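You operate a simulated robot arm through the tools that you are given. There is no shell and no other tool. Be economical: measure what you need, move in short steps, check, and stop when the job is done.

Carry out the task below with a simulated robot arm. There is one attempt and no reset: what you move stays moved.

Task
Swap the yellow panel in track one for the red panel.
Fine: the red panel stands in the jig bench's panel rack, and the yellow one goes back there; shut the latch again.

The check looks at the end state, three seconds after you hand in, the way a careful person would. Anything else that was tipped, shoved, dropped, spilled or broken makes it a failure.

Robot
A 7-joint arm with a two-finger parallel gripper on a trunk, on a base that drives. Base frame: it is fixed to the floor where the robot stands at the start and does not move with it; the origin is under the middle of the robot, x ahead of it, y to its left, z up; the surface under the hand at the start is at about z = 840. Units: mm, degrees, N and s.
Its first joint turns from -166.0 to 166.0 degrees. Places, roughly: track latch one [700, 0, 1100]; track latch two [700, -200, 1100]; track one [700, 0, 1000]. Payload 1.57 kg.
The tool frame sits at the grasp point between the pads (the TCP): z along the fingers, y along the line on which they close. The tips reach 30 mm beyond it. Largest opening 110 mm; finger width 24, thickness 12; the body of the gripper, 48 by 112 mm, starts 78 mm behind the TCP.
Orientation is that of the tool frame in the base frame, as [roll, pitch, yaw] about the fixed x, y, z axes, in that order (R = Rz(yaw) Ry(pitch) Rx(roll)). With the fingers straight down and closing along the base's y, the tool's x points along the base's -x, its y along +y and its z along -z.

Tools
- The arm moves only by the tool step_arm. Its argument "series" is a list of rows, each an object (a shift or turn left out is 0, a gripper value left out holds the last) with "dp": the shift along the base's x, y, z in units of 40 mm (1.0 is 40 mm), a list of three; "turn": the turn, a rotation vector about the base's x, y, z in units of 6 degrees (1.0 is 6 degrees), a list of three; "claw": the gripper command, from -1 (shut) to 1 (fully open), values between in proportion. In form: [{"dp": [dx, dy, dz], "turn": [ax, ay, az], "claw": claw}, ...]. A call has 1 to 8 rows; each row shifts and turns the commanded pose from where the row before left it. A call with a number of a shift or a turn outside -1 to 1 is refused whole. Each row takes 0.2 s and may step no farther than 50 mm and 8.6 degrees from the row before; otherwise, or with a gripper value out of range, the whole call is refused. A pose out of reach is approached as far as the arm can. The call stops where the force on the tool passes 40 N (or 10 N more than at its start, if that is more) or the arm is blocked; 0.2 s more then pass. The fingers move at their own pace (about 108 mm/s each) and stop on an object; they squeeze with about 33 N. The grip force told is the motor's: it shows also when the fingers shut on nothing. Time passes only in rows, and 0.2 s behind the last, so rows that do not move let the fingers close. The reply holds the time, the measured pose of the TCP, the force on the tool along the base axes, the opening and the grip force, in the units named above and with some noise, with the torque about the TCP (base axes, N m) and any sound that the robot's microphone picked up.
- Cameras (640 x 400 px; columns grow to the right, rows downward): "scene" is now at [494.9, 122.3, 1543.7]; the picture's right is [-0.78, -0.62, 0.00], its down [-0.38, 0.48, -0.79] and it looks along [0.49, -0.62, -0.61] (base axes); focal length 214 px, centre (320, 200). "wrist" rides on the gripper at [70, 16, -141] in the tool frame; the picture's right is [-0.23, 0.97, 0.00], its down [-0.86, -0.20, -0.48] and it looks along [-0.47, -0.11, 0.88] (tool axes); focal length 222 px, centre (320, 200). There is no depth. A picture from a camera that has moved, and an enlarged one, comes with that camera's place and axes in the base frame and with its lens. The place of the scene camera against the robot may be out by one fixed shift of up to 25 mm in any direction.
- get_image(camera): a new picture of that camera. The clock stands still meanwhile.
- lift_body(by): slides the trunk up (or, below 0, down) by that many mm; the arm and the scene camera ride with it, the base frame stays. It gives what a move gives, with no picture.
- base_move(legs): drives the robot by 1 to 6 legs, each [ahead, left, turn to the left] in mm, mm and degrees, along the robot's own axes; the way and the turn of a leg run together, so that a leg with both is an arc; at most 1500 mm and 180 degrees a leg. The arm and the cameras ride along, it lands a little off, and it stops where it bumps. It gives what a move gives.
- aim_head(pan, tilt): turns the head with the scene camera to pan (to the left, within 103 degrees either way) and tilt (down, from -29 to 69), counted from straight ahead of the robot. It gives what a move gives.
- close_up(camera, box): a new picture of the part [left, top, right, bottom] of that camera's present view, enlarged. The clock stands still meanwhile.
- sign_off(): hands the job in; it is judged then, once.

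Work in short steps. Places have to be worked out from the pictures, the camera data and where the tool is seen: move nearer, look again, correct. Check each grasp and each placing, and mend what went wrong. You have 120 turns and 82 pictures in all, those below and enlarged ones among them. Open the gripper and draw the arm clear of the work before you hand the job in, unless the task says otherwise; then end with one line.

The tools are called after "Call:" as a command line: name --argument value ..., lists and objects as JSON in quotes. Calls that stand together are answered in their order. step_arm: Moves the arm, as the interface text tells. Its arguments: {"type":"object","properties":{"series":{"type":"array","items":{"type":"object","properties":{"dp":{"type":"array","items":{"type":"number"}},"turn":{"type":"array","items":{"type":"number"}},"claw":{"type":"number"}}}}},"required":["series"]} The other tools are called the same way: lift_body (by) slides the trunk up or down; base_move (legs) drives the base; aim_head (pan, tilt) turns the head that bears the scene camera; get_image (camera) takes a picture; close_up (camera, box) takes an enlarged picture of a part of a camera's view; sign_off () hands the job in.

At the start:

```text
clock: 0.0
eef_pos: [685.6, -113.0, 1462.2]
tool_rot: [-180.0, 0.0, 180.0]
contact_force: [-0.1, 0.3, -0.3]
moment: [-0.01, -0.01, 0.0]
opening: 110.3
gripper_force: 0.0
trunk travel left (down, up): [-575.0, 35.0]
robot x, y, heading: [1.7, -0.4, -0.0]
head pan, tilt: [-51.5, 37.8]
```

scene: 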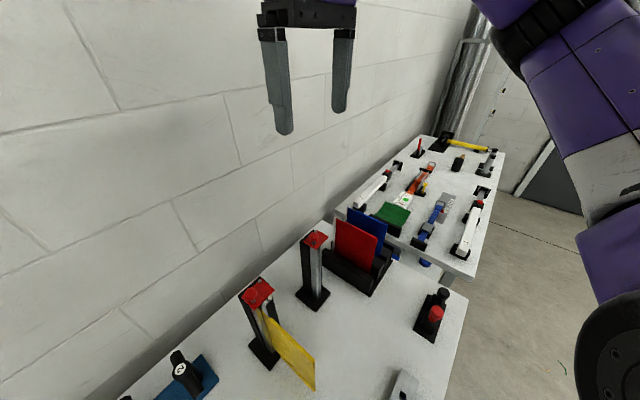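
wrist: 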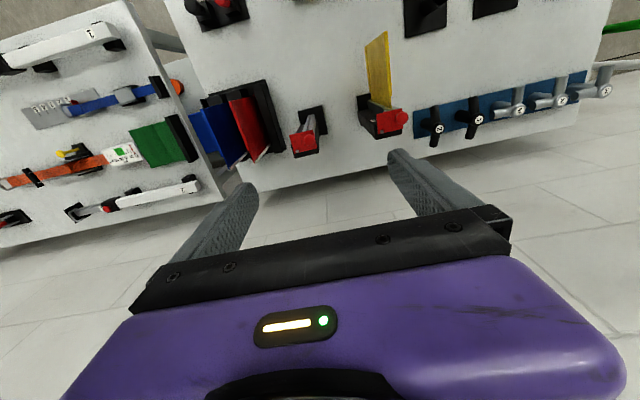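

I start by enlarging the area with the tracks and the rack to see how the latch and panels are built.

Call:
close_up --camera "scene" --box '[200, 200, 420, 400]'

Call:
close_up --camera "wrist" --box '[180, 0, 460, 180]'

```text
2.00 times, centred on (310, 300) of scene
camera zoom: at [494.9, 122.3, 1543.7], right [-0.78, -0.62, 0.0], down [-0.38, 0.48, -0.79], along [0.49, -0.62, -0.61], focal length 429 px, centre (340, 0)
```

zoom: 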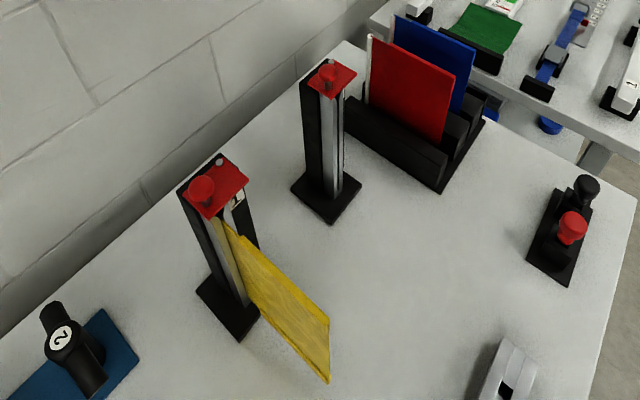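

```text
2.22 times, centred on (320, 90) of wrist
camera zoom: at [614.8, -97.5, 1602.9], right [0.23, 0.97, 0.0], down [0.86, -0.2, 0.48], along [0.47, -0.11, -0.88], focal length 494 px, centre (320, 444)
```

zoom: 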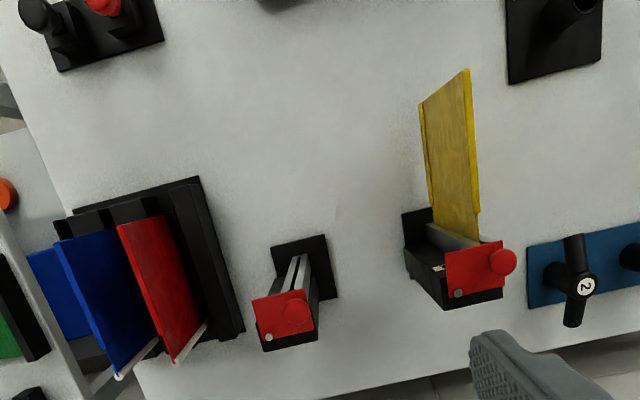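

The latch looks like a red plate on the post top, pivoting on a silver pin with a knob to push. I move the hand nearer, above track one, for a better view.

Call:
step_arm --series '[{"dp": [0, 0.8, -0.5]}, {"dp": [0, 0.8, -0.5]}, {"dp": [0, 0.8, -0.5]}, {"dp": [0, 0.4, -0.5]}, {"dp": [0, 0, -0.5]}, {"dp": [0, 0, 0]}]'

Call:
get_image --camera "wrist"

Call:
get_image --camera "scene"

```text
clock: 1.4
eef_pos: [683.9, 0.8, 1362.0]
tool_rot: [-180.0, 0.0, -180.0]
contact_force: [-0.3, -0.1, 0.5]
moment: [0.01, -0.01, 0.02]
opening: 109.8
gripper_force: 0.1
trunk travel left (down, up): [-575.0, 35.0]
robot x, y, heading: [3.6, -3.5, -0.5]
head pan, tilt: [-51.5, 37.8]
```

```text
77 pictures are left
camera wrist: at [614.3, 16.6, 1502.3], right [0.23, 0.97, 0.0], down [0.86, -0.2, 0.48], along [0.47, -0.11, -0.88], focal length 222 px, centre (320, 200)
```

wrist: 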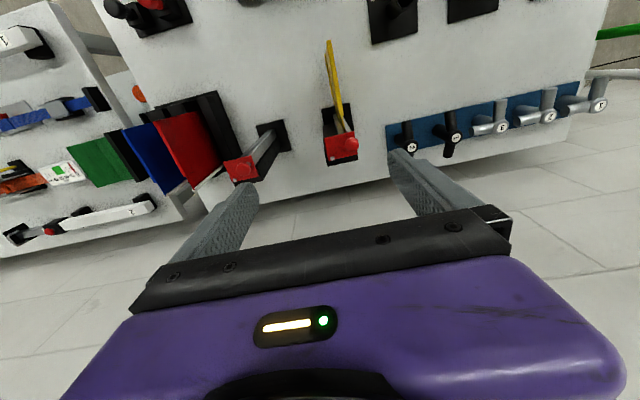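

```text
76 pictures are left
camera scene: at [494.9, 122.5, 1543.7], right [-0.78, -0.62, 0.0], down [-0.38, 0.48, -0.79], along [0.49, -0.62, -0.61], focal length 214 px, centre (320, 200)
```

scene: 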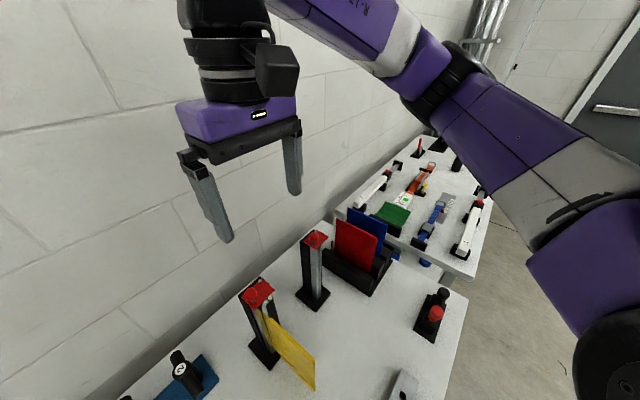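

The hand is right above track one; I enlarge the latch and panel in the wrist view.

Call:
close_up --camera "wrist" --box '[270, 20, 430, 180]'

Call:
close_up --camera "scene" --box '[220, 260, 340, 400]'

Call:
close_up --camera "wrist" --box '[120, 80, 300, 200]'

```text
2.50 times, centred on (350, 100) of wrist
camera zoom: at [614.3, 16.6, 1502.3], right [0.23, 0.97, 0.0], down [0.86, -0.2, 0.48], along [0.47, -0.11, -0.88], focal length 555 px, centre (245, 450)
```

zoom: 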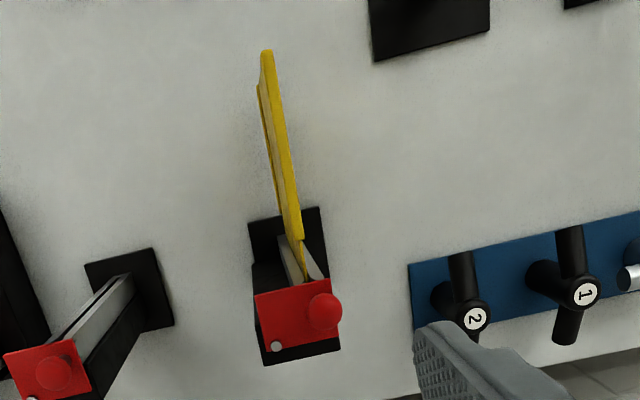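

```text
2.86 times, centred on (280, 330) of scene
camera zoom: at [494.9, 122.5, 1543.7], right [-0.78, -0.62, 0.0], down [-0.38, 0.48, -0.79], along [0.49, -0.62, -0.61], focal length 613 px, centre (434, -171)
```

zoom: 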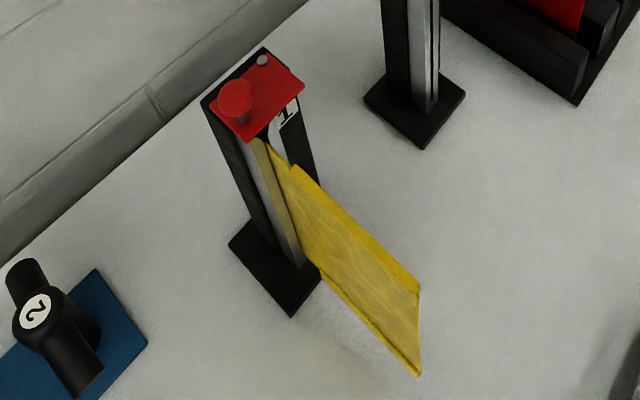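

```text
3.33 times, centred on (210, 140) of wrist
camera zoom: at [614.3, 16.6, 1502.3], right [0.23, 0.97, 0.0], down [0.86, -0.2, 0.48], along [0.47, -0.11, -0.88], focal length 740 px, centre (687, 400)
```

zoom: 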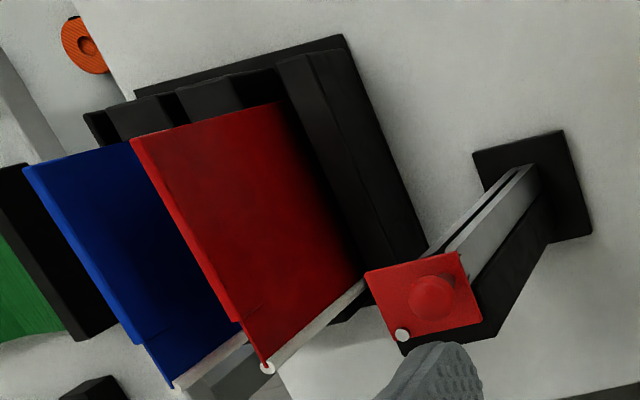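

Triangulating: yellow top edge at about z 1080, x 567–680, y≈41; knob about (720, 46, 1134), pin about (744, 10, 1112); red top about x 613–763, y≈-306, z≈1060. I look closely at the latch and the rack slots.

Call:
close_up --camera "scene" --box '[230, 265, 290, 305]'

Call:
close_up --camera "scene" --box '[300, 195, 410, 305]'

```text
10.00 times, centred on (260, 285) of scene
camera zoom: at [494.9, 122.5, 1543.7], right [-0.78, -0.62, 0.0], down [-0.38, 0.48, -0.79], along [0.49, -0.62, -0.61], focal length 2145 px, centre (920, -650)
```

zoom: 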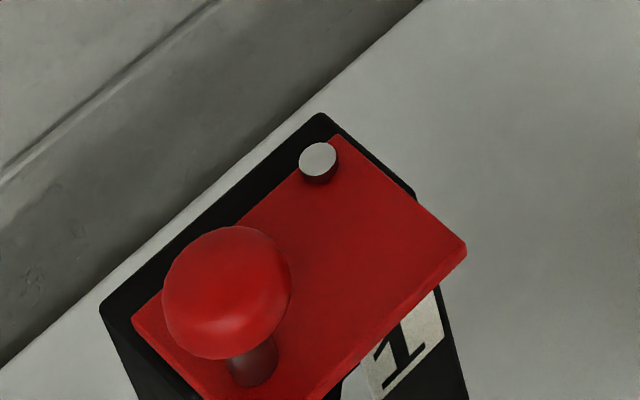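

```text
3.64 times, centred on (355, 250) of scene
camera zoom: at [494.9, 122.5, 1543.7], right [-0.78, -0.62, 0.0], down [-0.38, 0.48, -0.79], along [0.49, -0.62, -0.61], focal length 780 px, centre (193, 18)
```

zoom: 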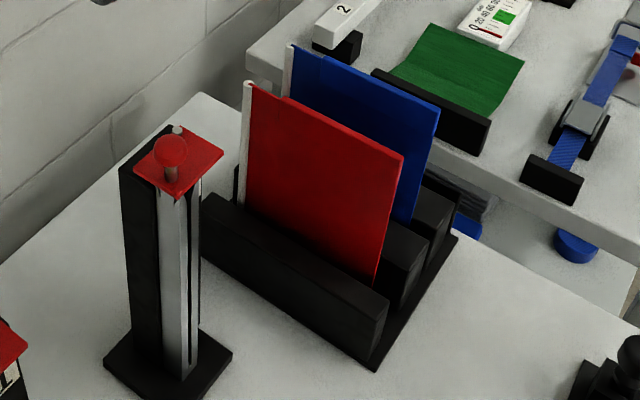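

Knob is a mushroom cap about 24 mm wide on a stem; the plate pivots on the silver pin. I go above the knob with a 60 mm opening, stopping at TCP z≈1190.

Call:
step_arm --series '[{"dp": [0.3, 0.4, -0.6], "claw": 0.1}, {"dp": [0.3, 0.4, -0.8]}, {"dp": [0.3, 0.3, -0.8]}, {"dp": [0, 0.03, -0.9]}, {"dp": [0, 0, -0.9]}, {"dp": [0, 0, -0.3]}, {"dp": [0, 0, 0]}]'

Call:
get_image --camera "wrist"

Call:
get_image --camera "scene"

```text
clock: 3.0
eef_pos: [723.8, 44.0, 1190.7]
tool_rot: [-180.0, 0.0, -180.0]
contact_force: [-0.4, -0.4, -0.4]
moment: [-0.01, -0.03, 0.04]
opening: 60.4
gripper_force: 0.2
trunk travel left (down, up): [-575.0, 35.0]
robot x, y, heading: [0.2, 0.5, -0.0]
head pan, tilt: [-51.5, 37.8]
```

```text
70 pictures are left
camera wrist: at [654.4, 59.8, 1330.7], right [0.23, 0.97, 0.0], down [0.86, -0.2, 0.48], along [0.47, -0.11, -0.88], focal length 222 px, centre (320, 200)
```

wrist: 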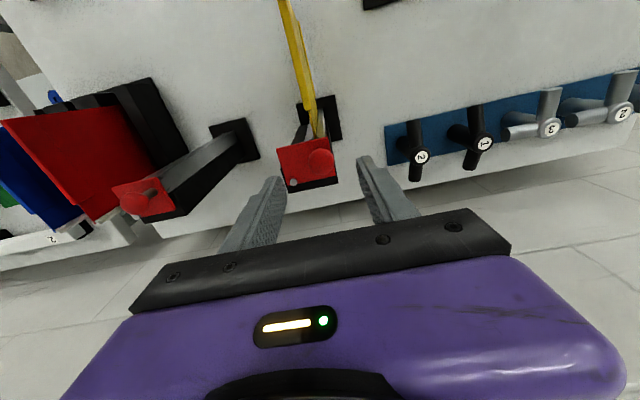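

```text
69 pictures are left
camera scene: at [495.0, 122.4, 1543.7], right [-0.78, -0.62, 0.0], down [-0.38, 0.48, -0.79], along [0.49, -0.62, -0.61], focal length 214 px, centre (320, 200)
```

scene: 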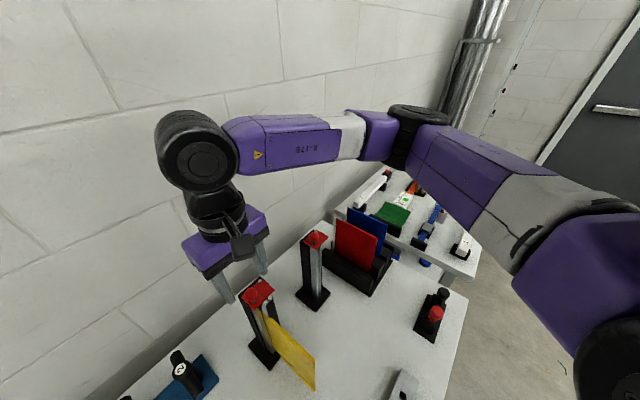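

Knob re-estimated at about (718, 46, 1134). I descend to TCP z≈1151 around it, then close.

Call:
step_arm --series '[{"dp": [-0.14, 0.05, -0.5]}, {"dp": [0, 0, -0.5]}, {"dp": [0, 0, 0]}]'

Call:
close_up --camera "scene" --box '[190, 240, 320, 320]'

```text
clock: 3.8
eef_pos: [717.4, 45.4, 1149.2]
tool_rot: [180.0, 0.0, 180.0]
contact_force: [-0.2, 0.6, 0.7]
moment: [0.0, -0.02, -0.01]
opening: 60.5
gripper_force: 0.0
trunk travel left (down, up): [-575.0, 35.0]
robot x, y, heading: [2.1, -0.6, -0.1]
head pan, tilt: [-51.5, 37.8]
```

```text
4.92 times, centred on (255, 280) of scene
camera zoom: at [494.9, 122.4, 1543.7], right [-0.78, -0.62, 0.0], down [-0.38, 0.48, -0.79], along [0.49, -0.62, -0.61], focal length 1056 px, centre (640, -194)
```

zoom: 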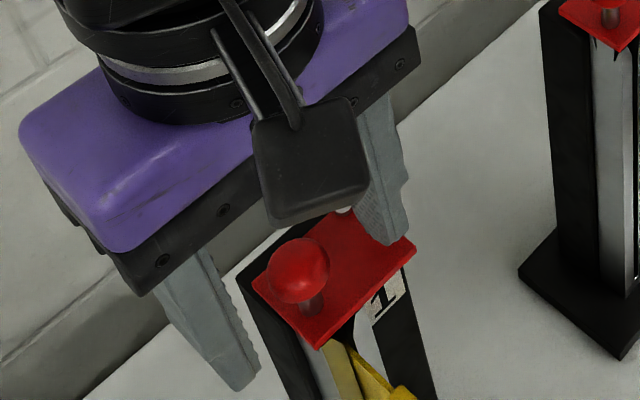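

The fingers straddle the knob. I close to hold it.

Call:
step_arm --series '[{"claw": -0.4}, {"claw": -0.7}, {"claw": -0.7}, {"claw": -0.7}]'

Call:
close_up --camera "scene" --box '[190, 240, 320, 320]'

```text
clock: 4.8
eef_pos: [715.9, 46.7, 1150.1]
tool_rot: [179.8, -0.1, -180.0]
contact_force: [0.0, 11.4, -2.8]
moment: [0.18, -0.08, 0.1]
opening: 22.9
gripper_force: 35.4
trunk travel left (down, up): [-575.0, 35.0]
robot x, y, heading: [4.5, 0.7, 0.1]
head pan, tilt: [-51.5, 37.8]
```

```text
4.92 times, centred on (255, 280) of scene
camera zoom: at [495.0, 123.0, 1543.6], right [-0.78, -0.62, 0.0], down [-0.38, 0.48, -0.79], along [0.49, -0.62, -0.61], focal length 1056 px, centre (640, -194)
```

zoom: 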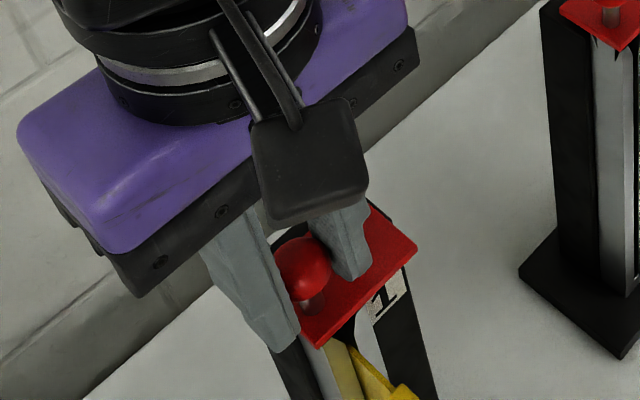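

Knob held. I try a small arc about the pin (clockwise from above, knob towards +x) and watch the force.

Call:
step_arm --series '[{"dp": [0.09, 0.07, 0]}, {"dp": [0.09, 0.05, 0]}, {"dp": [0.09, 0.04, 0]}]'

```text
clock: 5.6
eef_pos: [726.6, 50.8, 1150.3]
tool_rot: [-179.8, -0.1, 180.0]
contact_force: [-5.1, -8.8, 1.8]
moment: [-0.16, 0.17, -0.31]
opening: 23.0
gripper_force: 35.6
trunk travel left (down, up): [-575.0, 35.0]
robot x, y, heading: [1.6, -2.5, -0.2]
head pan, tilt: [-51.5, 37.8]
```

It moved about 11 mm with small force, so this direction works. I continue the arc and check.

Call:
step_arm --series '[{"dp": [0.18, -0.03, 0]}, {"dp": [0.25, 0.0, 0]}, {"dp": [0.25, -0.04, 0]}]'

Call:
close_up --camera "scene" --box '[190, 240, 320, 320]'

```text
clock: 6.4
eef_pos: [754.4, 51.0, 1149.4]
tool_rot: [180.0, 0.1, -179.9]
contact_force: [1.3, 13.5, 4.6]
moment: [0.21, -0.03, -0.06]
opening: 27.9
gripper_force: 7.0
trunk travel left (down, up): [-575.0, 35.0]
robot x, y, heading: [1.8, -2.2, -0.1]
head pan, tilt: [-51.5, 37.8]
```

```text
4.92 times, centred on (255, 280) of scene
camera zoom: at [494.8, 123.2, 1543.8], right [-0.78, -0.62, 0.0], down [-0.38, 0.48, -0.79], along [0.49, -0.62, -0.61], focal length 1056 px, centre (640, -194)
```

zoom: 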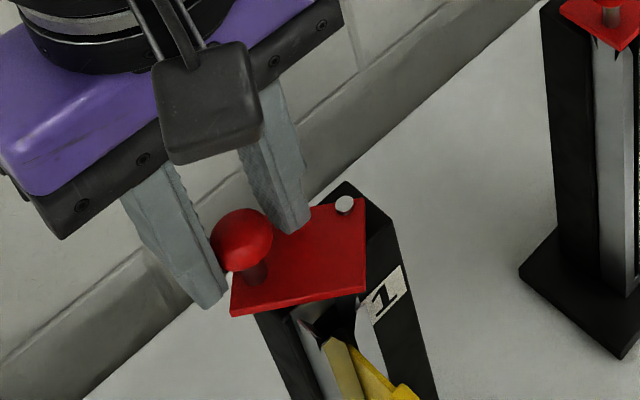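

The latch turned about 30°, but the round knob slid out between the pads. I'll open, lift, go behind the knob (-x side), and push it with closed fingers.

Call:
step_arm --series '[{"claw": 0.1}, {"claw": 0.1}, {"dp": [0, 0, 0.7]}, {"dp": [0, 0, 0.7]}, {"dp": [-0.7, 0, 0], "claw": -1}, {"dp": [-0.4, 0, 0]}, {"dp": [0, 0, 0]}, {"dp": [0, 0, 0]}]'

Call:
close_up --camera "scene" --box '[190, 240, 320, 320]'

Call:
close_up --camera "wrist" --box '[240, 80, 400, 220]'

```text
clock: 8.2
eef_pos: [707.4, 49.9, 1206.3]
tool_rot: [-179.9, 0.0, -180.0]
contact_force: [-0.6, -1.1, 0.2]
moment: [0.01, 0.01, 0.01]
opening: 0.1
gripper_force: 21.7
trunk travel left (down, up): [-575.0, 35.0]
robot x, y, heading: [-3.2, -3.1, -0.1]
head pan, tilt: [-51.5, 37.8]
```

```text
4.92 times, centred on (255, 280) of scene
camera zoom: at [494.9, 122.4, 1543.8], right [-0.78, -0.62, 0.0], down [-0.38, 0.48, -0.79], along [0.49, -0.62, -0.61], focal length 1056 px, centre (640, -194)
```

zoom: 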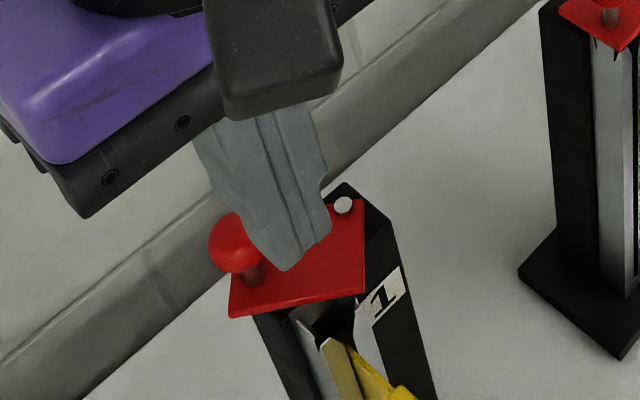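

```text
2.86 times, centred on (320, 150) of wrist
camera zoom: at [637.1, 64.4, 1347.4], right [0.23, 0.97, 0.0], down [0.86, -0.2, 0.48], along [0.47, -0.11, -0.88], focal length 635 px, centre (320, 343)
```

zoom: 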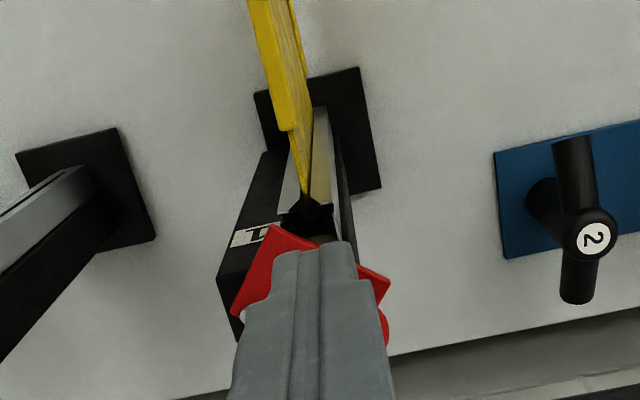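

Knob now at about (745, 57). I lower the closed fingers behind it and push it around the pin.

Call:
step_arm --series '[{"dp": [0, 0, -0.7]}, {"dp": [0, 0, -0.7]}, {"dp": [0.4, 0.1, 0]}, {"dp": [0.25, 0.1, 0]}, {"dp": [0.3, 0.05, 0]}, {"dp": [0.3, 0, 0]}]'

Call:
close_up --camera "scene" --box '[190, 240, 320, 320]'

```text
clock: 9.6
eef_pos: [759.6, 58.5, 1148.6]
tool_rot: [180.0, 0.0, -180.0]
contact_force: [0.4, 0.1, 0.8]
moment: [-0.03, -0.01, -0.02]
opening: 0.0
gripper_force: 21.7
trunk travel left (down, up): [-575.0, 35.0]
robot x, y, heading: [0.8, 0.6, -0.2]
head pan, tilt: [-51.5, 37.8]
```

```text
4.92 times, centred on (255, 280) of scene
camera zoom: at [494.9, 122.3, 1543.8], right [-0.78, -0.62, 0.0], down [-0.38, 0.48, -0.79], along [0.49, -0.62, -0.61], focal length 1056 px, centre (640, -194)
```

zoom: 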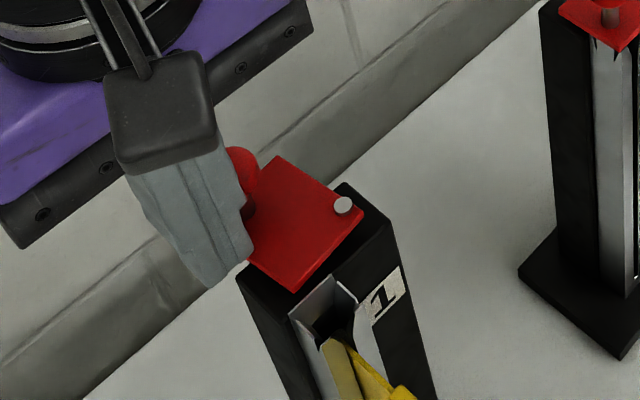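

The slot is nearly uncovered. I push a bit further around for clearance.

Call:
step_arm --series '[{"dp": [0.3, -0.15, 0]}, {"dp": [0.2, -0.2, 0]}, {"dp": [0.1, -0.2, 0]}]'

Call:
close_up --camera "scene" --box '[190, 240, 320, 320]'

```text
clock: 10.3
eef_pos: [771.9, 51.7, 1149.0]
tool_rot: [179.2, -0.8, -179.3]
contact_force: [-5.3, 7.4, 1.6]
moment: [0.05, 0.06, 0.02]
opening: 0.1
gripper_force: 21.4
trunk travel left (down, up): [-575.0, 35.0]
robot x, y, heading: [-0.8, -1.9, 0.2]
head pan, tilt: [-51.5, 37.8]
stopped in row 3: the force on the tool passed its limit at 47 N (the readings are from after the stop); the commanded pose is now the measured one
```

```text
4.92 times, centred on (255, 280) of scene
camera zoom: at [494.0, 123.8, 1543.9], right [-0.78, -0.62, 0.0], down [-0.38, 0.48, -0.79], along [0.49, -0.62, -0.61], focal length 1056 px, centre (640, -194)
```

zoom: 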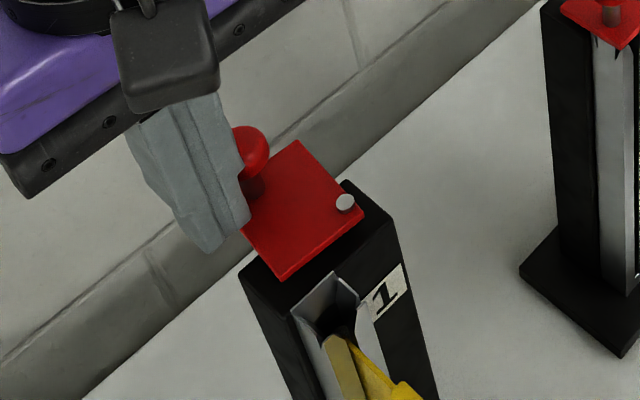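

The latch is at its stop and the slot is clear. I back off, rise, and go above the yellow panel opening the gripper.

Call:
step_arm --series '[{"dp": [-0.1, 0.2, 0]}, {"dp": [0, 0, 0.8]}, {"dp": [-0.5, 0, 0.8]}, {"dp": [-1, -0.1, 0], "claw": 0.1}, {"dp": [-1, -0.1, 0]}, {"dp": [-1, -0.2, 0]}, {"dp": [0, 0, 0]}]'

Call:
get_image --camera "wrist"

Call:
get_image --camera "scene"

```text
clock: 11.9
eef_pos: [628.3, 46.8, 1211.5]
tool_rot: [179.3, -0.7, -179.4]
contact_force: [0.8, 0.2, -0.9]
moment: [0.04, 0.05, 0.03]
opening: 60.6
gripper_force: 0.0
trunk travel left (down, up): [-575.0, 35.0]
robot x, y, heading: [-0.8, 3.4, -0.1]
head pan, tilt: [-51.5, 37.8]
```

```text
61 pictures are left
camera wrist: at [560.3, 59.1, 1354.2], right [0.22, 0.98, 0.01], down [0.86, -0.2, 0.47], along [0.46, -0.09, -0.89], focal length 222 px, centre (320, 200)
```

wrist: 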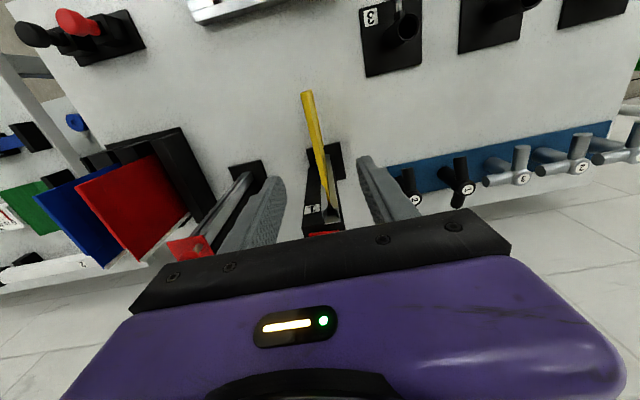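

```text
60 pictures are left
camera scene: at [494.5, 123.1, 1543.8], right [-0.78, -0.62, 0.0], down [-0.38, 0.48, -0.79], along [0.49, -0.62, -0.61], focal length 214 px, centre (320, 200)
```

scene: 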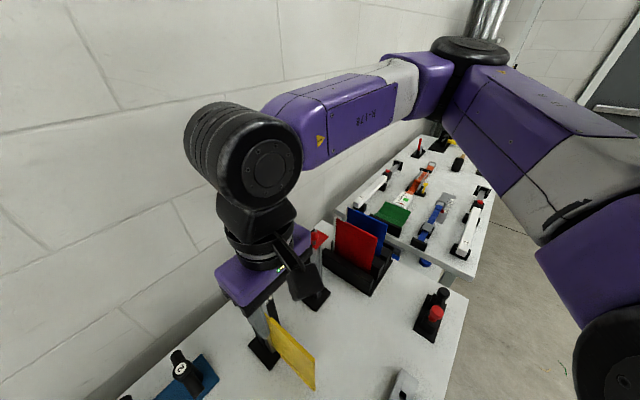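

I correct the small tilt and zoom on the panel's top edge between the fingers.

Call:
step_arm --series '[{"turn": [-0.117, -0.117, -0.1], "dp": [0.05, -0.12, -0.4]}, {"dp": [0, 0, -0.4]}, {"dp": [0, 0, 0]}]'

Call:
close_up --camera "wrist" --box '[240, 60, 420, 250]'

```text
clock: 12.7
eef_pos: [632.6, 39.2, 1180.8]
tool_rot: [180.0, 0.0, 180.0]
contact_force: [-0.3, 0.3, -0.9]
moment: [0.01, -0.01, 0.02]
opening: 60.5
gripper_force: 0.1
trunk travel left (down, up): [-575.0, 35.0]
robot x, y, heading: [0.6, -0.4, 0.2]
head pan, tilt: [-51.5, 37.8]
```

```text
2.11 times, centred on (330, 155) of wrist
camera zoom: at [562.3, 55.1, 1321.9], right [0.23, 0.97, 0.0], down [0.86, -0.2, 0.48], along [0.47, -0.11, -0.88], focal length 468 px, centre (299, 295)
```

zoom: 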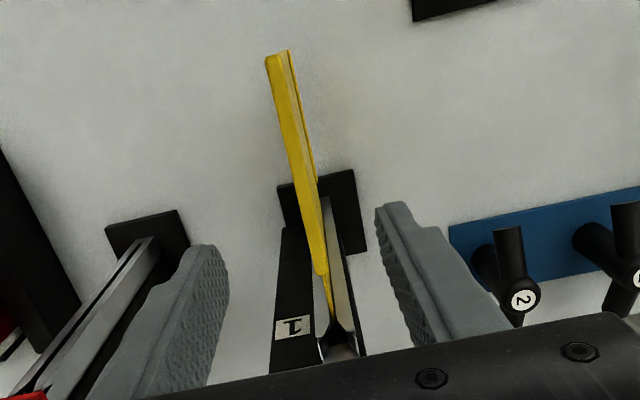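

Panel top runs along x at y≈41.5. I lower to TCP z≈1055 straddling it, then grip.

Call:
step_arm --series '[{"dp": [0, 0.06, -0.8]}, {"dp": [0, 0, -0.8]}, {"dp": [0, 0, -0.8]}, {"dp": [0, 0, -0.75]}, {"dp": [0, 0, 0]}, {"claw": -0.5}, {"claw": -1}, {"claw": -1}]'

Call:
step_arm --series '[{"dp": [0, 0, 0]}, {"dp": [0, 0, 0]}]'

Call:
get_image --camera "scene"

```text
clock: 14.5
eef_pos: [632.0, 44.0, 1056.6]
tool_rot: [-179.9, -0.1, -179.9]
contact_force: [-1.3, -4.5, -0.8]
moment: [0.05, 0.13, -0.27]
opening: 7.4
gripper_force: 26.6
trunk travel left (down, up): [-575.0, 35.0]
robot x, y, heading: [0.6, 5.6, -0.1]
head pan, tilt: [-51.5, 37.8]
```

```text
clock: 15.1
eef_pos: [631.7, 44.0, 1057.0]
tool_rot: [180.0, 0.0, 180.0]
contact_force: [-1.1, -3.6, -2.7]
moment: [0.08, 0.16, -0.33]
opening: 7.6
gripper_force: 26.6
trunk travel left (down, up): [-575.0, 35.0]
robot x, y, heading: [0.1, 0.0, 0.0]
head pan, tilt: [-51.5, 37.8]
```

```text
58 pictures are left
camera scene: at [494.6, 122.9, 1543.7], right [-0.78, -0.62, 0.0], down [-0.38, 0.48, -0.79], along [0.49, -0.62, -0.61], focal length 214 px, centre (320, 200)
```

scene: 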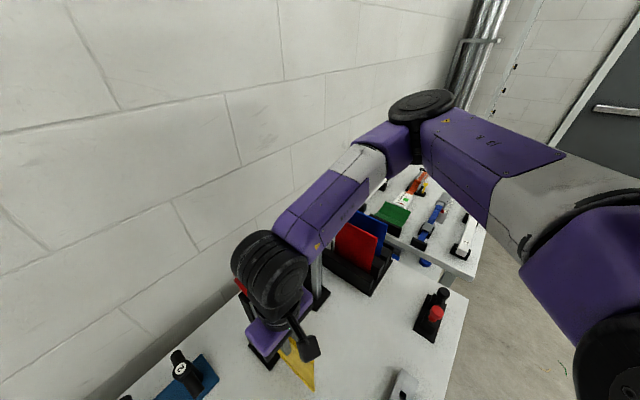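

Gripped at 7.5 mm thickness; the torque suggests the panel sits about 1–2° clockwise. I turn a bit and read the torque.

Call:
step_arm --series '[{"turn": [0, 0, -0.25], "dp": [0, -0.02, 0]}, {"dp": [0, 0, 0]}, {"dp": [0, 0, 0]}]'

```text
clock: 15.9
eef_pos: [632.6, 43.0, 1057.1]
tool_rot: [179.9, 0.1, 178.6]
contact_force: [7.6, 7.3, 2.6]
moment: [-0.06, -0.13, 0.59]
opening: 7.3
gripper_force: 26.5
trunk travel left (down, up): [-575.0, 35.0]
robot x, y, heading: [-0.1, -0.7, -0.1]
head pan, tilt: [-51.5, 37.8]
```

Zero torque lies near yaw 179.5; I set that and then start lifting in small steps.

Call:
step_arm --series '[{"turn": [0, 0, 0.16], "dp": [-0.02, 0.01, 0]}, {"dp": [0, 0, 0]}, {"dp": [0, 0, 0.25]}, {"dp": [0, 0, 0.25]}]'

```text
clock: 16.9
eef_pos: [632.1, 41.3, 1075.9]
tool_rot: [179.9, 0.1, 179.5]
contact_force: [26.5, 6.6, -16.4]
moment: [-0.09, 0.17, 0.5]
opening: 7.2
gripper_force: 25.9
trunk travel left (down, up): [-575.0, 35.0]
robot x, y, heading: [-1.6, 2.3, 0.4]
head pan, tilt: [-51.5, 37.8]
```

The lift gives an x-force of 26 N, so the bead is being pulled out of the track sideways; I relieve by shifting +x about 1.5 mm and read again.

Call:
step_arm --series '[{"dp": [0.04, 0, 0]}, {"dp": [0, 0, 0]}]'

Call:
close_up --camera "wrist" --box '[240, 60, 420, 250]'

```text
clock: 17.5
eef_pos: [631.0, 41.3, 1075.6]
tool_rot: [180.0, 0.0, 179.4]
contact_force: [18.3, 6.0, -8.8]
moment: [-0.04, -0.16, 0.52]
opening: 7.2
gripper_force: 26.7
trunk travel left (down, up): [-575.0, 35.0]
robot x, y, heading: [-1.6, 1.1, -0.3]
head pan, tilt: [-51.5, 37.8]
```

```text
2.11 times, centred on (330, 155) of wrist
camera zoom: at [561.8, 57.2, 1216.7], right [0.24, 0.97, 0.0], down [0.85, -0.21, 0.48], along [0.46, -0.11, -0.88], focal length 468 px, centre (299, 295)
```

zoom: 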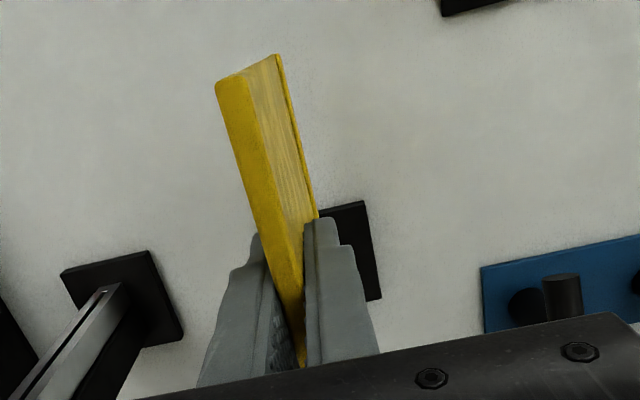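

Force fell with the shift, so I relieve further (+x 3 mm, yaw +0.6°, y +0.6 mm) and lift a little.

Call:
step_arm --series '[{"dp": [0.08, 0.015, 0], "turn": [0, 0, 0.1]}, {"dp": [0, 0, 0]}, {"dp": [0, 0, 0]}]'

Call:
step_arm --series '[{"dp": [0, 0, 0.25]}, {"dp": [0, 0, 0.25]}, {"dp": [0, 0, 0]}]'

```text
clock: 18.3
eef_pos: [633.1, 41.2, 1074.8]
tool_rot: [-180.0, -0.1, -179.9]
contact_force: [-2.1, 4.7, -1.3]
moment: [0.0, 0.2, 0.33]
opening: 7.5
gripper_force: 26.2
trunk travel left (down, up): [-575.0, 35.0]
robot x, y, heading: [0.4, 5.4, 0.2]
head pan, tilt: [-51.5, 37.8]
```

```text
clock: 19.1
eef_pos: [633.7, 40.5, 1094.6]
tool_rot: [179.9, -0.1, -179.9]
contact_force: [-8.0, 3.7, -5.4]
moment: [0.0, 0.45, 0.3]
opening: 7.4
gripper_force: 26.7
trunk travel left (down, up): [-575.0, 35.0]
robot x, y, heading: [0.6, 1.1, -0.1]
head pan, tilt: [-51.5, 37.8]
```

Now nearly free. I relieve a touch and lift on.

Call:
step_arm --series '[{"dp": [-0.025, 0.015, 0.3]}, {"dp": [0, 0, 0.4]}, {"dp": [0, 0, 0.4]}, {"dp": [0, 0, 0.4]}, {"dp": [0, 0, 0]}]'

Call:
close_up --camera "scene" --box '[200, 220, 360, 400]'

```text
clock: 20.3
eef_pos: [634.7, 40.1, 1154.3]
tool_rot: [-179.9, -0.1, 180.0]
contact_force: [-6.7, 1.5, -2.1]
moment: [0.09, 0.51, 0.1]
opening: 7.3
gripper_force: 26.8
trunk travel left (down, up): [-575.0, 35.0]
robot x, y, heading: [0.2, -2.3, 0.2]
head pan, tilt: [-51.5, 37.8]
```

```text
2.22 times, centred on (280, 310) of scene
camera zoom: at [494.4, 123.1, 1543.8], right [-0.78, -0.62, 0.0], down [-0.38, 0.48, -0.79], along [0.49, -0.62, -0.61], focal length 477 px, centre (409, -44)
```

zoom: 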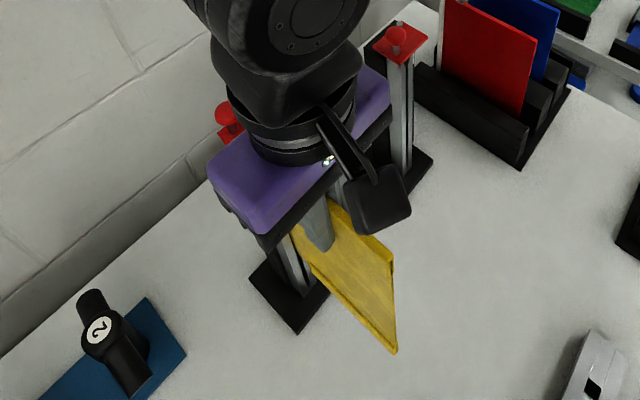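

Sliding up cleanly. I continue lifting until the bottom clears the post.

Call:
step_arm --series '[{"dp": [-0.02, 0, 0.5]}, {"dp": [0, 0, 0.6]}, {"dp": [0, 0, 0.6]}, {"dp": [0, 0, 0.6]}, {"dp": [0, 0, 0]}]'

Call:
step_arm --series '[{"dp": [0, 0, 0.6]}, {"dp": [0, 0, 0.6]}, {"dp": [0, 0, 0.6]}, {"dp": [0, 0, 0.6]}, {"dp": [0, 0, 0]}]'

Call:
get_image --camera "scene"

Call:
get_image --camera "wrist"

```text
clock: 21.5
eef_pos: [632.9, 39.3, 1249.2]
tool_rot: [-180.0, -0.1, -179.8]
contact_force: [0.2, 1.1, 0.1]
moment: [0.11, -0.07, 0.05]
opening: 7.3
gripper_force: 27.0
trunk travel left (down, up): [-575.0, 35.0]
robot x, y, heading: [0.5, 3.1, 0.0]
head pan, tilt: [-51.5, 37.8]
```

```text
clock: 22.7
eef_pos: [632.9, 42.2, 1345.2]
tool_rot: [180.0, -0.1, -179.8]
contact_force: [-0.3, -0.2, -0.4]
moment: [-0.01, -0.01, -0.03]
opening: 7.3
gripper_force: 26.7
trunk travel left (down, up): [-575.0, 35.0]
robot x, y, heading: [-1.3, 2.0, 0.0]
head pan, tilt: [-51.5, 37.8]
```

```text
55 pictures are left
camera scene: at [494.5, 123.1, 1543.7], right [-0.78, -0.62, 0.0], down [-0.38, 0.48, -0.79], along [0.49, -0.62, -0.61], focal length 214 px, centre (320, 200)
```

scene: 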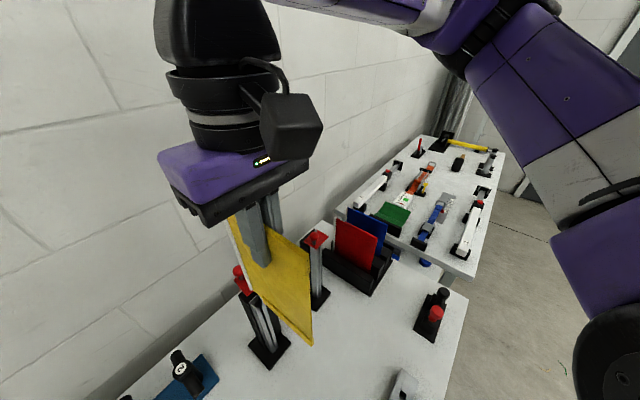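

```text
54 pictures are left
camera wrist: at [563.6, 57.6, 1486.0], right [0.23, 0.97, 0.0], down [0.86, -0.2, 0.48], along [0.47, -0.11, -0.88], focal length 222 px, centre (320, 200)
```

wrist: 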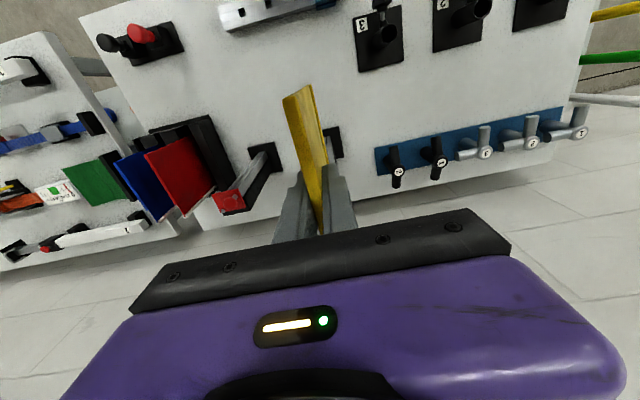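

The yellow panel is out and free. I raise a little more, move it toward -y short of the rack, and look at the rack's slots from above.

Call:
step_arm --series '[{"dp": [0, 0, 0.6]}, {"dp": [0, 0, 0.6]}, {"dp": [0, -1, 0]}, {"dp": [0, -1, 0]}, {"dp": [0, -1, 0]}, {"dp": [0, -1, 0]}, {"dp": [0, -1, 0]}, {"dp": [0, -1, 0]}]'

Call:
get_image --camera "wrist"

Call:
get_image --camera "scene"

```text
clock: 24.5
eef_pos: [634.6, -198.6, 1388.4]
tool_rot: [180.0, -0.1, -179.8]
contact_force: [-0.1, 0.5, -0.5]
moment: [-0.03, 0.04, -0.01]
opening: 7.4
gripper_force: 26.2
trunk travel left (down, up): [-575.0, 35.0]
robot x, y, heading: [1.0, 1.3, 0.2]
head pan, tilt: [-51.5, 37.8]
```

```text
53 pictures are left
camera wrist: at [564.4, -182.7, 1529.5], right [0.22, 0.97, 0.0], down [0.86, -0.2, 0.48], along [0.47, -0.11, -0.88], focal length 222 px, centre (320, 200)
```

wrist: 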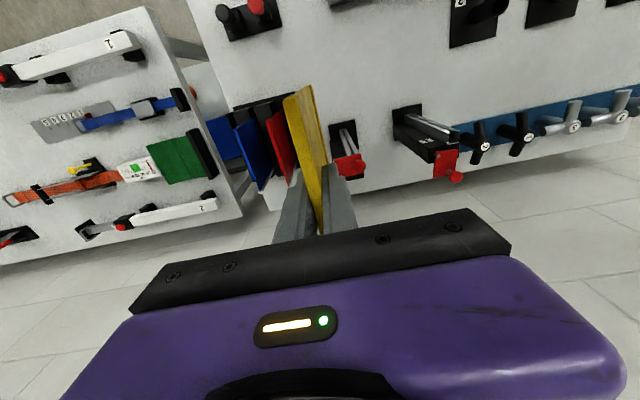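

```text
52 pictures are left
camera scene: at [494.7, 123.5, 1543.7], right [-0.78, -0.62, 0.0], down [-0.38, 0.48, -0.79], along [0.49, -0.62, -0.61], focal length 214 px, centre (320, 200)
```

scene: 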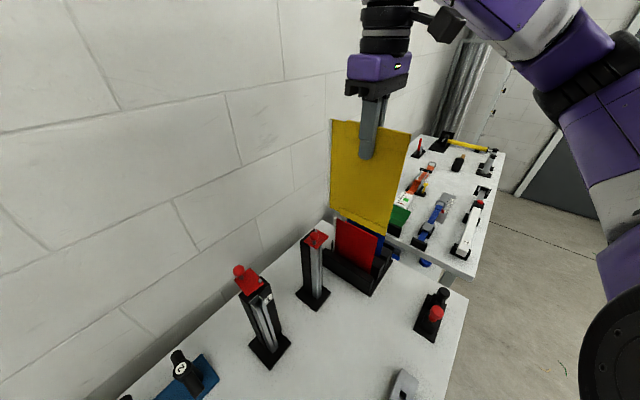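

The panel hides the rack; I go on past it in -y (bottom well above the panels) to look back at the slots.

Call:
step_arm --series '[{"dp": [0, -1, 0]}, {"dp": [0, -1, 0]}, {"dp": [0, -1, 0]}, {"dp": [0, -1, 0]}, {"dp": [0, -1, 0]}, {"dp": [0, -1, 0]}, {"dp": [0, 0, 0]}]'

Call:
get_image --camera "wrist"

Call:
close_up --camera "scene" --box '[310, 200, 420, 300]'

```text
clock: 26.1
eef_pos: [631.4, -374.7, 1376.9]
tool_rot: [-180.0, -0.1, 179.9]
contact_force: [-0.4, 0.9, -0.9]
moment: [-0.01, 0.0, 0.0]
opening: 7.1
gripper_force: 26.3
out of reach, approached as far as the arm can: row 5, 6
trunk travel left (down, up): [-575.0, 35.0]
robot x, y, heading: [-3.9, -3.7, -0.1]
head pan, tilt: [-51.5, 37.8]
```

```text
51 pictures are left
camera wrist: at [560.6, -358.8, 1518.6], right [0.23, 0.97, 0.0], down [0.85, -0.2, 0.48], along [0.47, -0.11, -0.88], focal length 222 px, centre (320, 200)
```

wrist: 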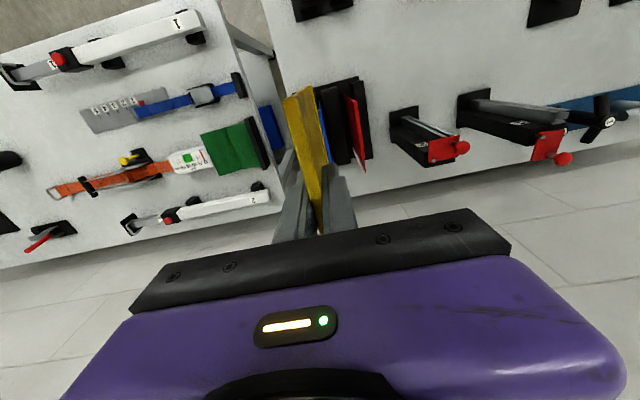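

```text
4.00 times, centred on (365, 250) of scene
camera zoom: at [494.6, 123.0, 1543.7], right [-0.78, -0.62, 0.0], down [-0.38, 0.48, -0.79], along [0.49, -0.62, -0.61], focal length 858 px, centre (140, 0)
```

zoom: 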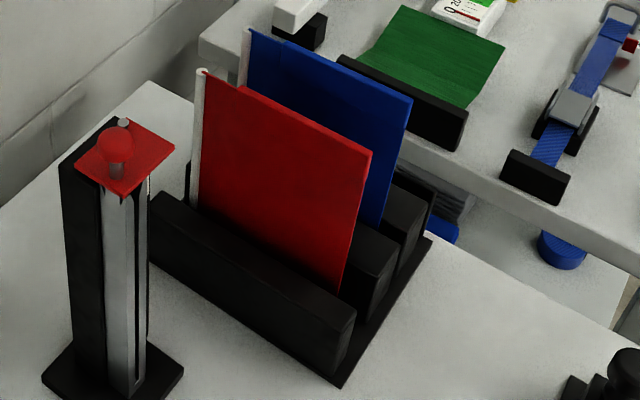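

I enlarge the rack in this wrist view.

Call:
close_up --camera "wrist" --box '[270, 60, 390, 180]'

```text
3.33 times, centred on (330, 120) of wrist
camera zoom: at [560.6, -358.8, 1518.6], right [0.23, 0.97, 0.0], down [0.85, -0.2, 0.48], along [0.47, -0.11, -0.88], focal length 740 px, centre (287, 467)
```

zoom: 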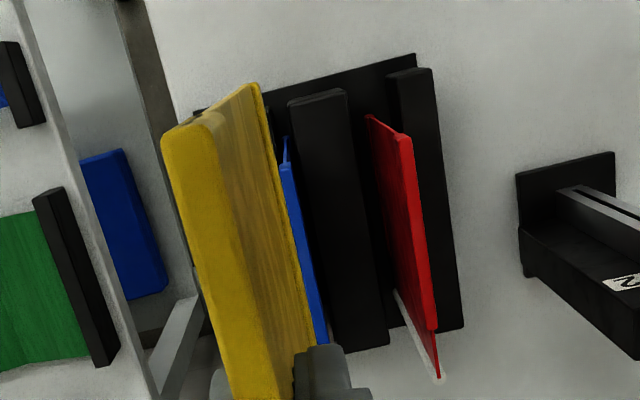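

I enlarge the far end of the rack to see whether there's a third slot.

Call:
close_up --camera "scene" --box '[385, 235, 425, 265]'

```text
13.33 times, centred on (405, 250) of scene
camera zoom: at [494.6, 123.0, 1543.7], right [-0.78, -0.62, 0.0], down [-0.38, 0.48, -0.79], along [0.49, -0.62, -0.61], focal length 2860 px, centre (-813, -467)
```

zoom: 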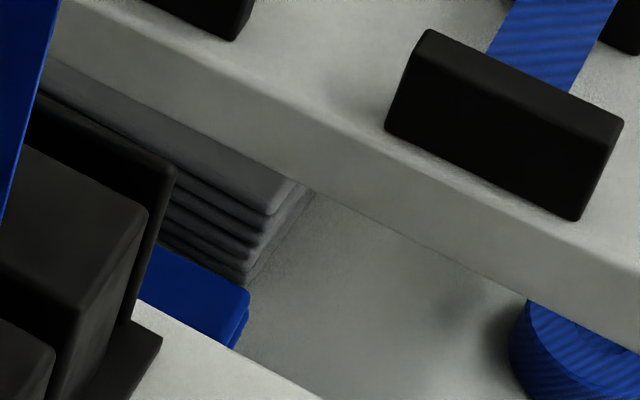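

There are four blocks, so a free third slot appears to lie beyond the blue panel, at about y≈-434. It's near my reach limit, so I pull the arm back and drive the base 200 mm to the right.

Call:
step_arm --series '[{"dp": [0, 1, 0.2]}, {"dp": [0, 1, 0]}, {"dp": [0, 1, 0]}, {"dp": [0, 0.5, 0]}, {"dp": [0, 0, 0]}]'

Call:
base_move --legs '[[0, -200, 0]]'

Call:
get_image --camera "wrist"

Call:
get_image --camera "scene"

```text
clock: 27.3
eef_pos: [629.9, -233.3, 1388.5]
tool_rot: [-180.0, -0.2, -180.0]
contact_force: [-0.4, -0.6, -1.1]
moment: [0.0, -0.01, 0.0]
opening: 7.2
gripper_force: 26.5
trunk travel left (down, up): [-575.0, 35.0]
robot x, y, heading: [0.1, 0.1, -0.0]
head pan, tilt: [-51.5, 37.8]
```

```text
clock: 28.6
eef_pos: [629.9, -360.7, 1388.5]
tool_rot: [179.9, 0.0, -179.4]
contact_force: [0.6, 0.3, -0.5]
moment: [-0.04, -0.03, 0.0]
opening: 7.4
gripper_force: 27.1
trunk travel left (down, up): [-575.0, 35.0]
robot x, y, heading: [-4.3, -129.3, 0.9]
head pan, tilt: [-51.5, 37.8]
stopped in leg 1: the robot was blocked; the commanded pose is now the measured one
```

```text
47 pictures are left
camera wrist: at [558.9, -344.9, 1529.6], right [0.22, 0.98, 0.0], down [0.86, -0.19, 0.48], along [0.47, -0.1, -0.88], focal length 222 px, centre (320, 200)
```

wrist: 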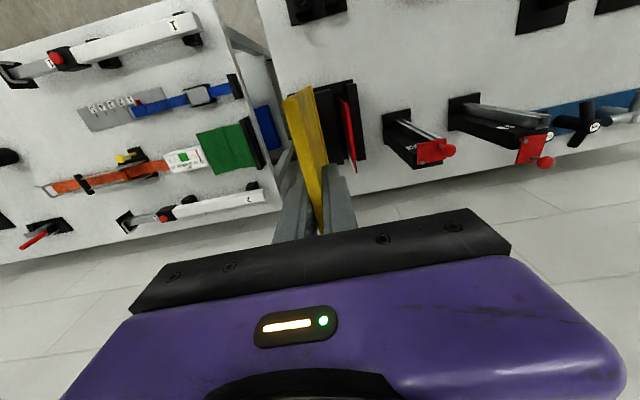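

```text
46 pictures are left
camera scene: at [489.3, -3.0, 1543.8], right [-0.78, -0.63, 0.0], down [-0.39, 0.47, -0.79], along [0.5, -0.61, -0.61], focal length 214 px, centre (320, 200)
```

scene: 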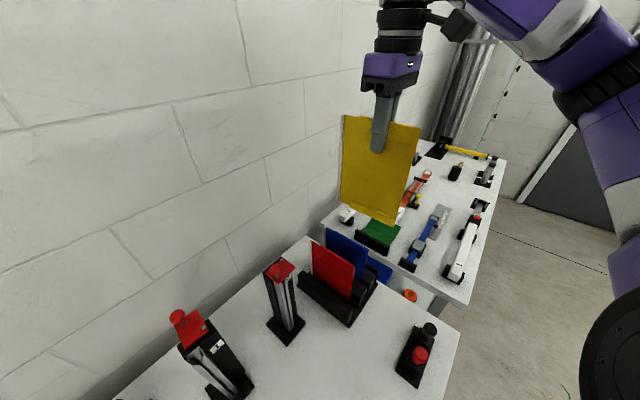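

The base was blocked after 130 mm (probably by the side bench); I back off 12 mm. The extra reach is enough, so I then move on beyond the free slot to view it.

Call:
base_move --legs '[[0, 12, -0.9]]'

Call:
step_arm --series '[{"dp": [0, -0.9, 0]}, {"dp": [0, -0.9, 0]}, {"dp": [0, -0.9, 0]}, {"dp": [0, 0, 0]}]'

Call:
close_up --camera "wrist" --box '[270, 30, 430, 190]'

Call:
get_image --camera "scene"

```text
clock: 29.4
eef_pos: [626.2, -358.4, 1386.8]
tool_rot: [179.9, -0.1, 179.5]
contact_force: [0.3, 0.6, -0.5]
moment: [0.02, -0.01, 0.0]
opening: 7.1
gripper_force: 26.6
trunk travel left (down, up): [-575.0, 35.0]
robot x, y, heading: [-5.1, -119.2, -0.2]
head pan, tilt: [-51.5, 37.8]
```

```text
clock: 30.4
eef_pos: [624.0, -466.4, 1388.1]
tool_rot: [179.8, 0.0, 179.6]
contact_force: [-0.3, -0.8, -0.2]
moment: [0.04, 0.02, 0.03]
opening: 7.4
gripper_force: 26.7
trunk travel left (down, up): [-575.0, 35.0]
robot x, y, heading: [-1.5, -119.1, -0.1]
head pan, tilt: [-51.5, 37.8]
```

```text
2.50 times, centred on (350, 110) of wrist
camera zoom: at [554.7, -450.6, 1529.7], right [0.23, 0.97, 0.0], down [0.85, -0.21, 0.48], along [0.46, -0.11, -0.88], focal length 555 px, centre (245, 425)
```

zoom: 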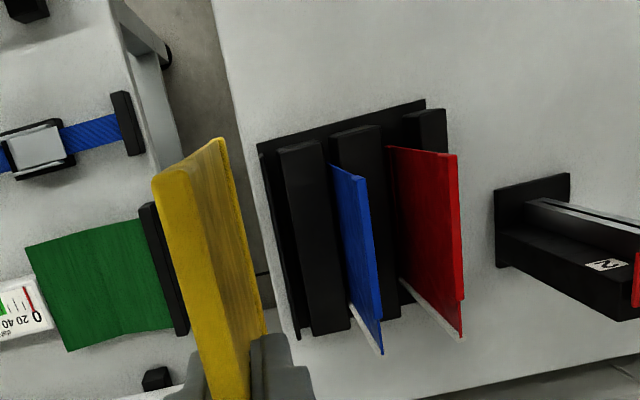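

```text
44 pictures are left
camera scene: at [491.7, 0.7, 1543.8], right [-0.79, -0.62, 0.0], down [-0.38, 0.48, -0.79], along [0.49, -0.62, -0.61], focal length 214 px, centre (320, 200)
```

scene: 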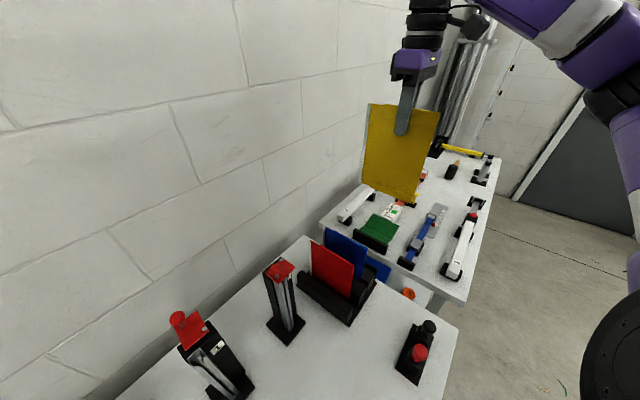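

I zoom more on the left part of the rack.

Call:
close_up --camera "wrist" --box '[325, 65, 395, 125]'

```text
6.67 times, centred on (360, 95) of wrist
camera zoom: at [554.7, -450.6, 1529.7], right [0.23, 0.97, 0.0], down [0.85, -0.21, 0.48], along [0.46, -0.11, -0.88], focal length 1481 px, centre (53, 900)
```

zoom: 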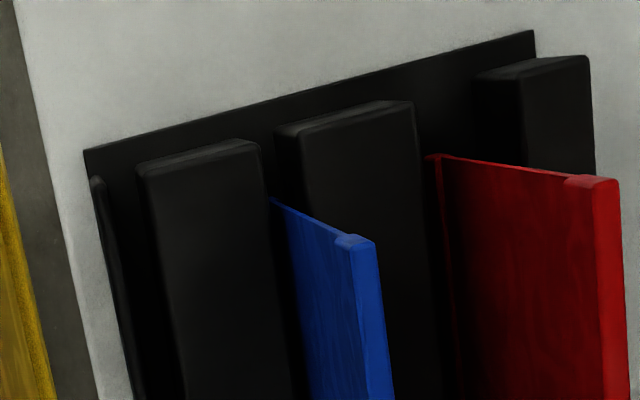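

I zoom with the scene camera on the rack's front ends to understand the slot widths.

Call:
close_up --camera "scene" --box '[325, 260, 395, 330]'

```text
5.71 times, centred on (360, 295) of scene
camera zoom: at [491.7, 0.7, 1543.8], right [-0.79, -0.62, 0.0], down [-0.38, 0.48, -0.79], along [0.49, -0.62, -0.61], focal length 1226 px, centre (91, -343)
```

zoom: 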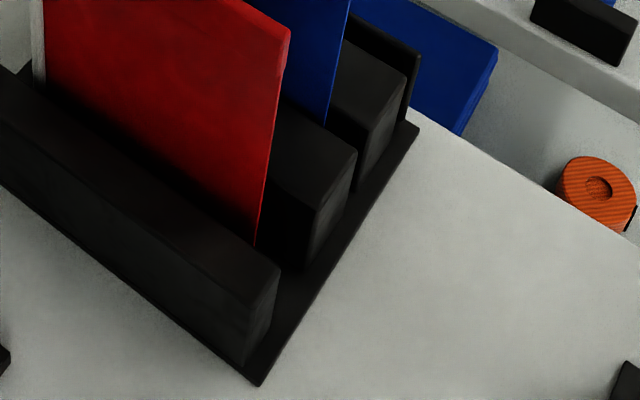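

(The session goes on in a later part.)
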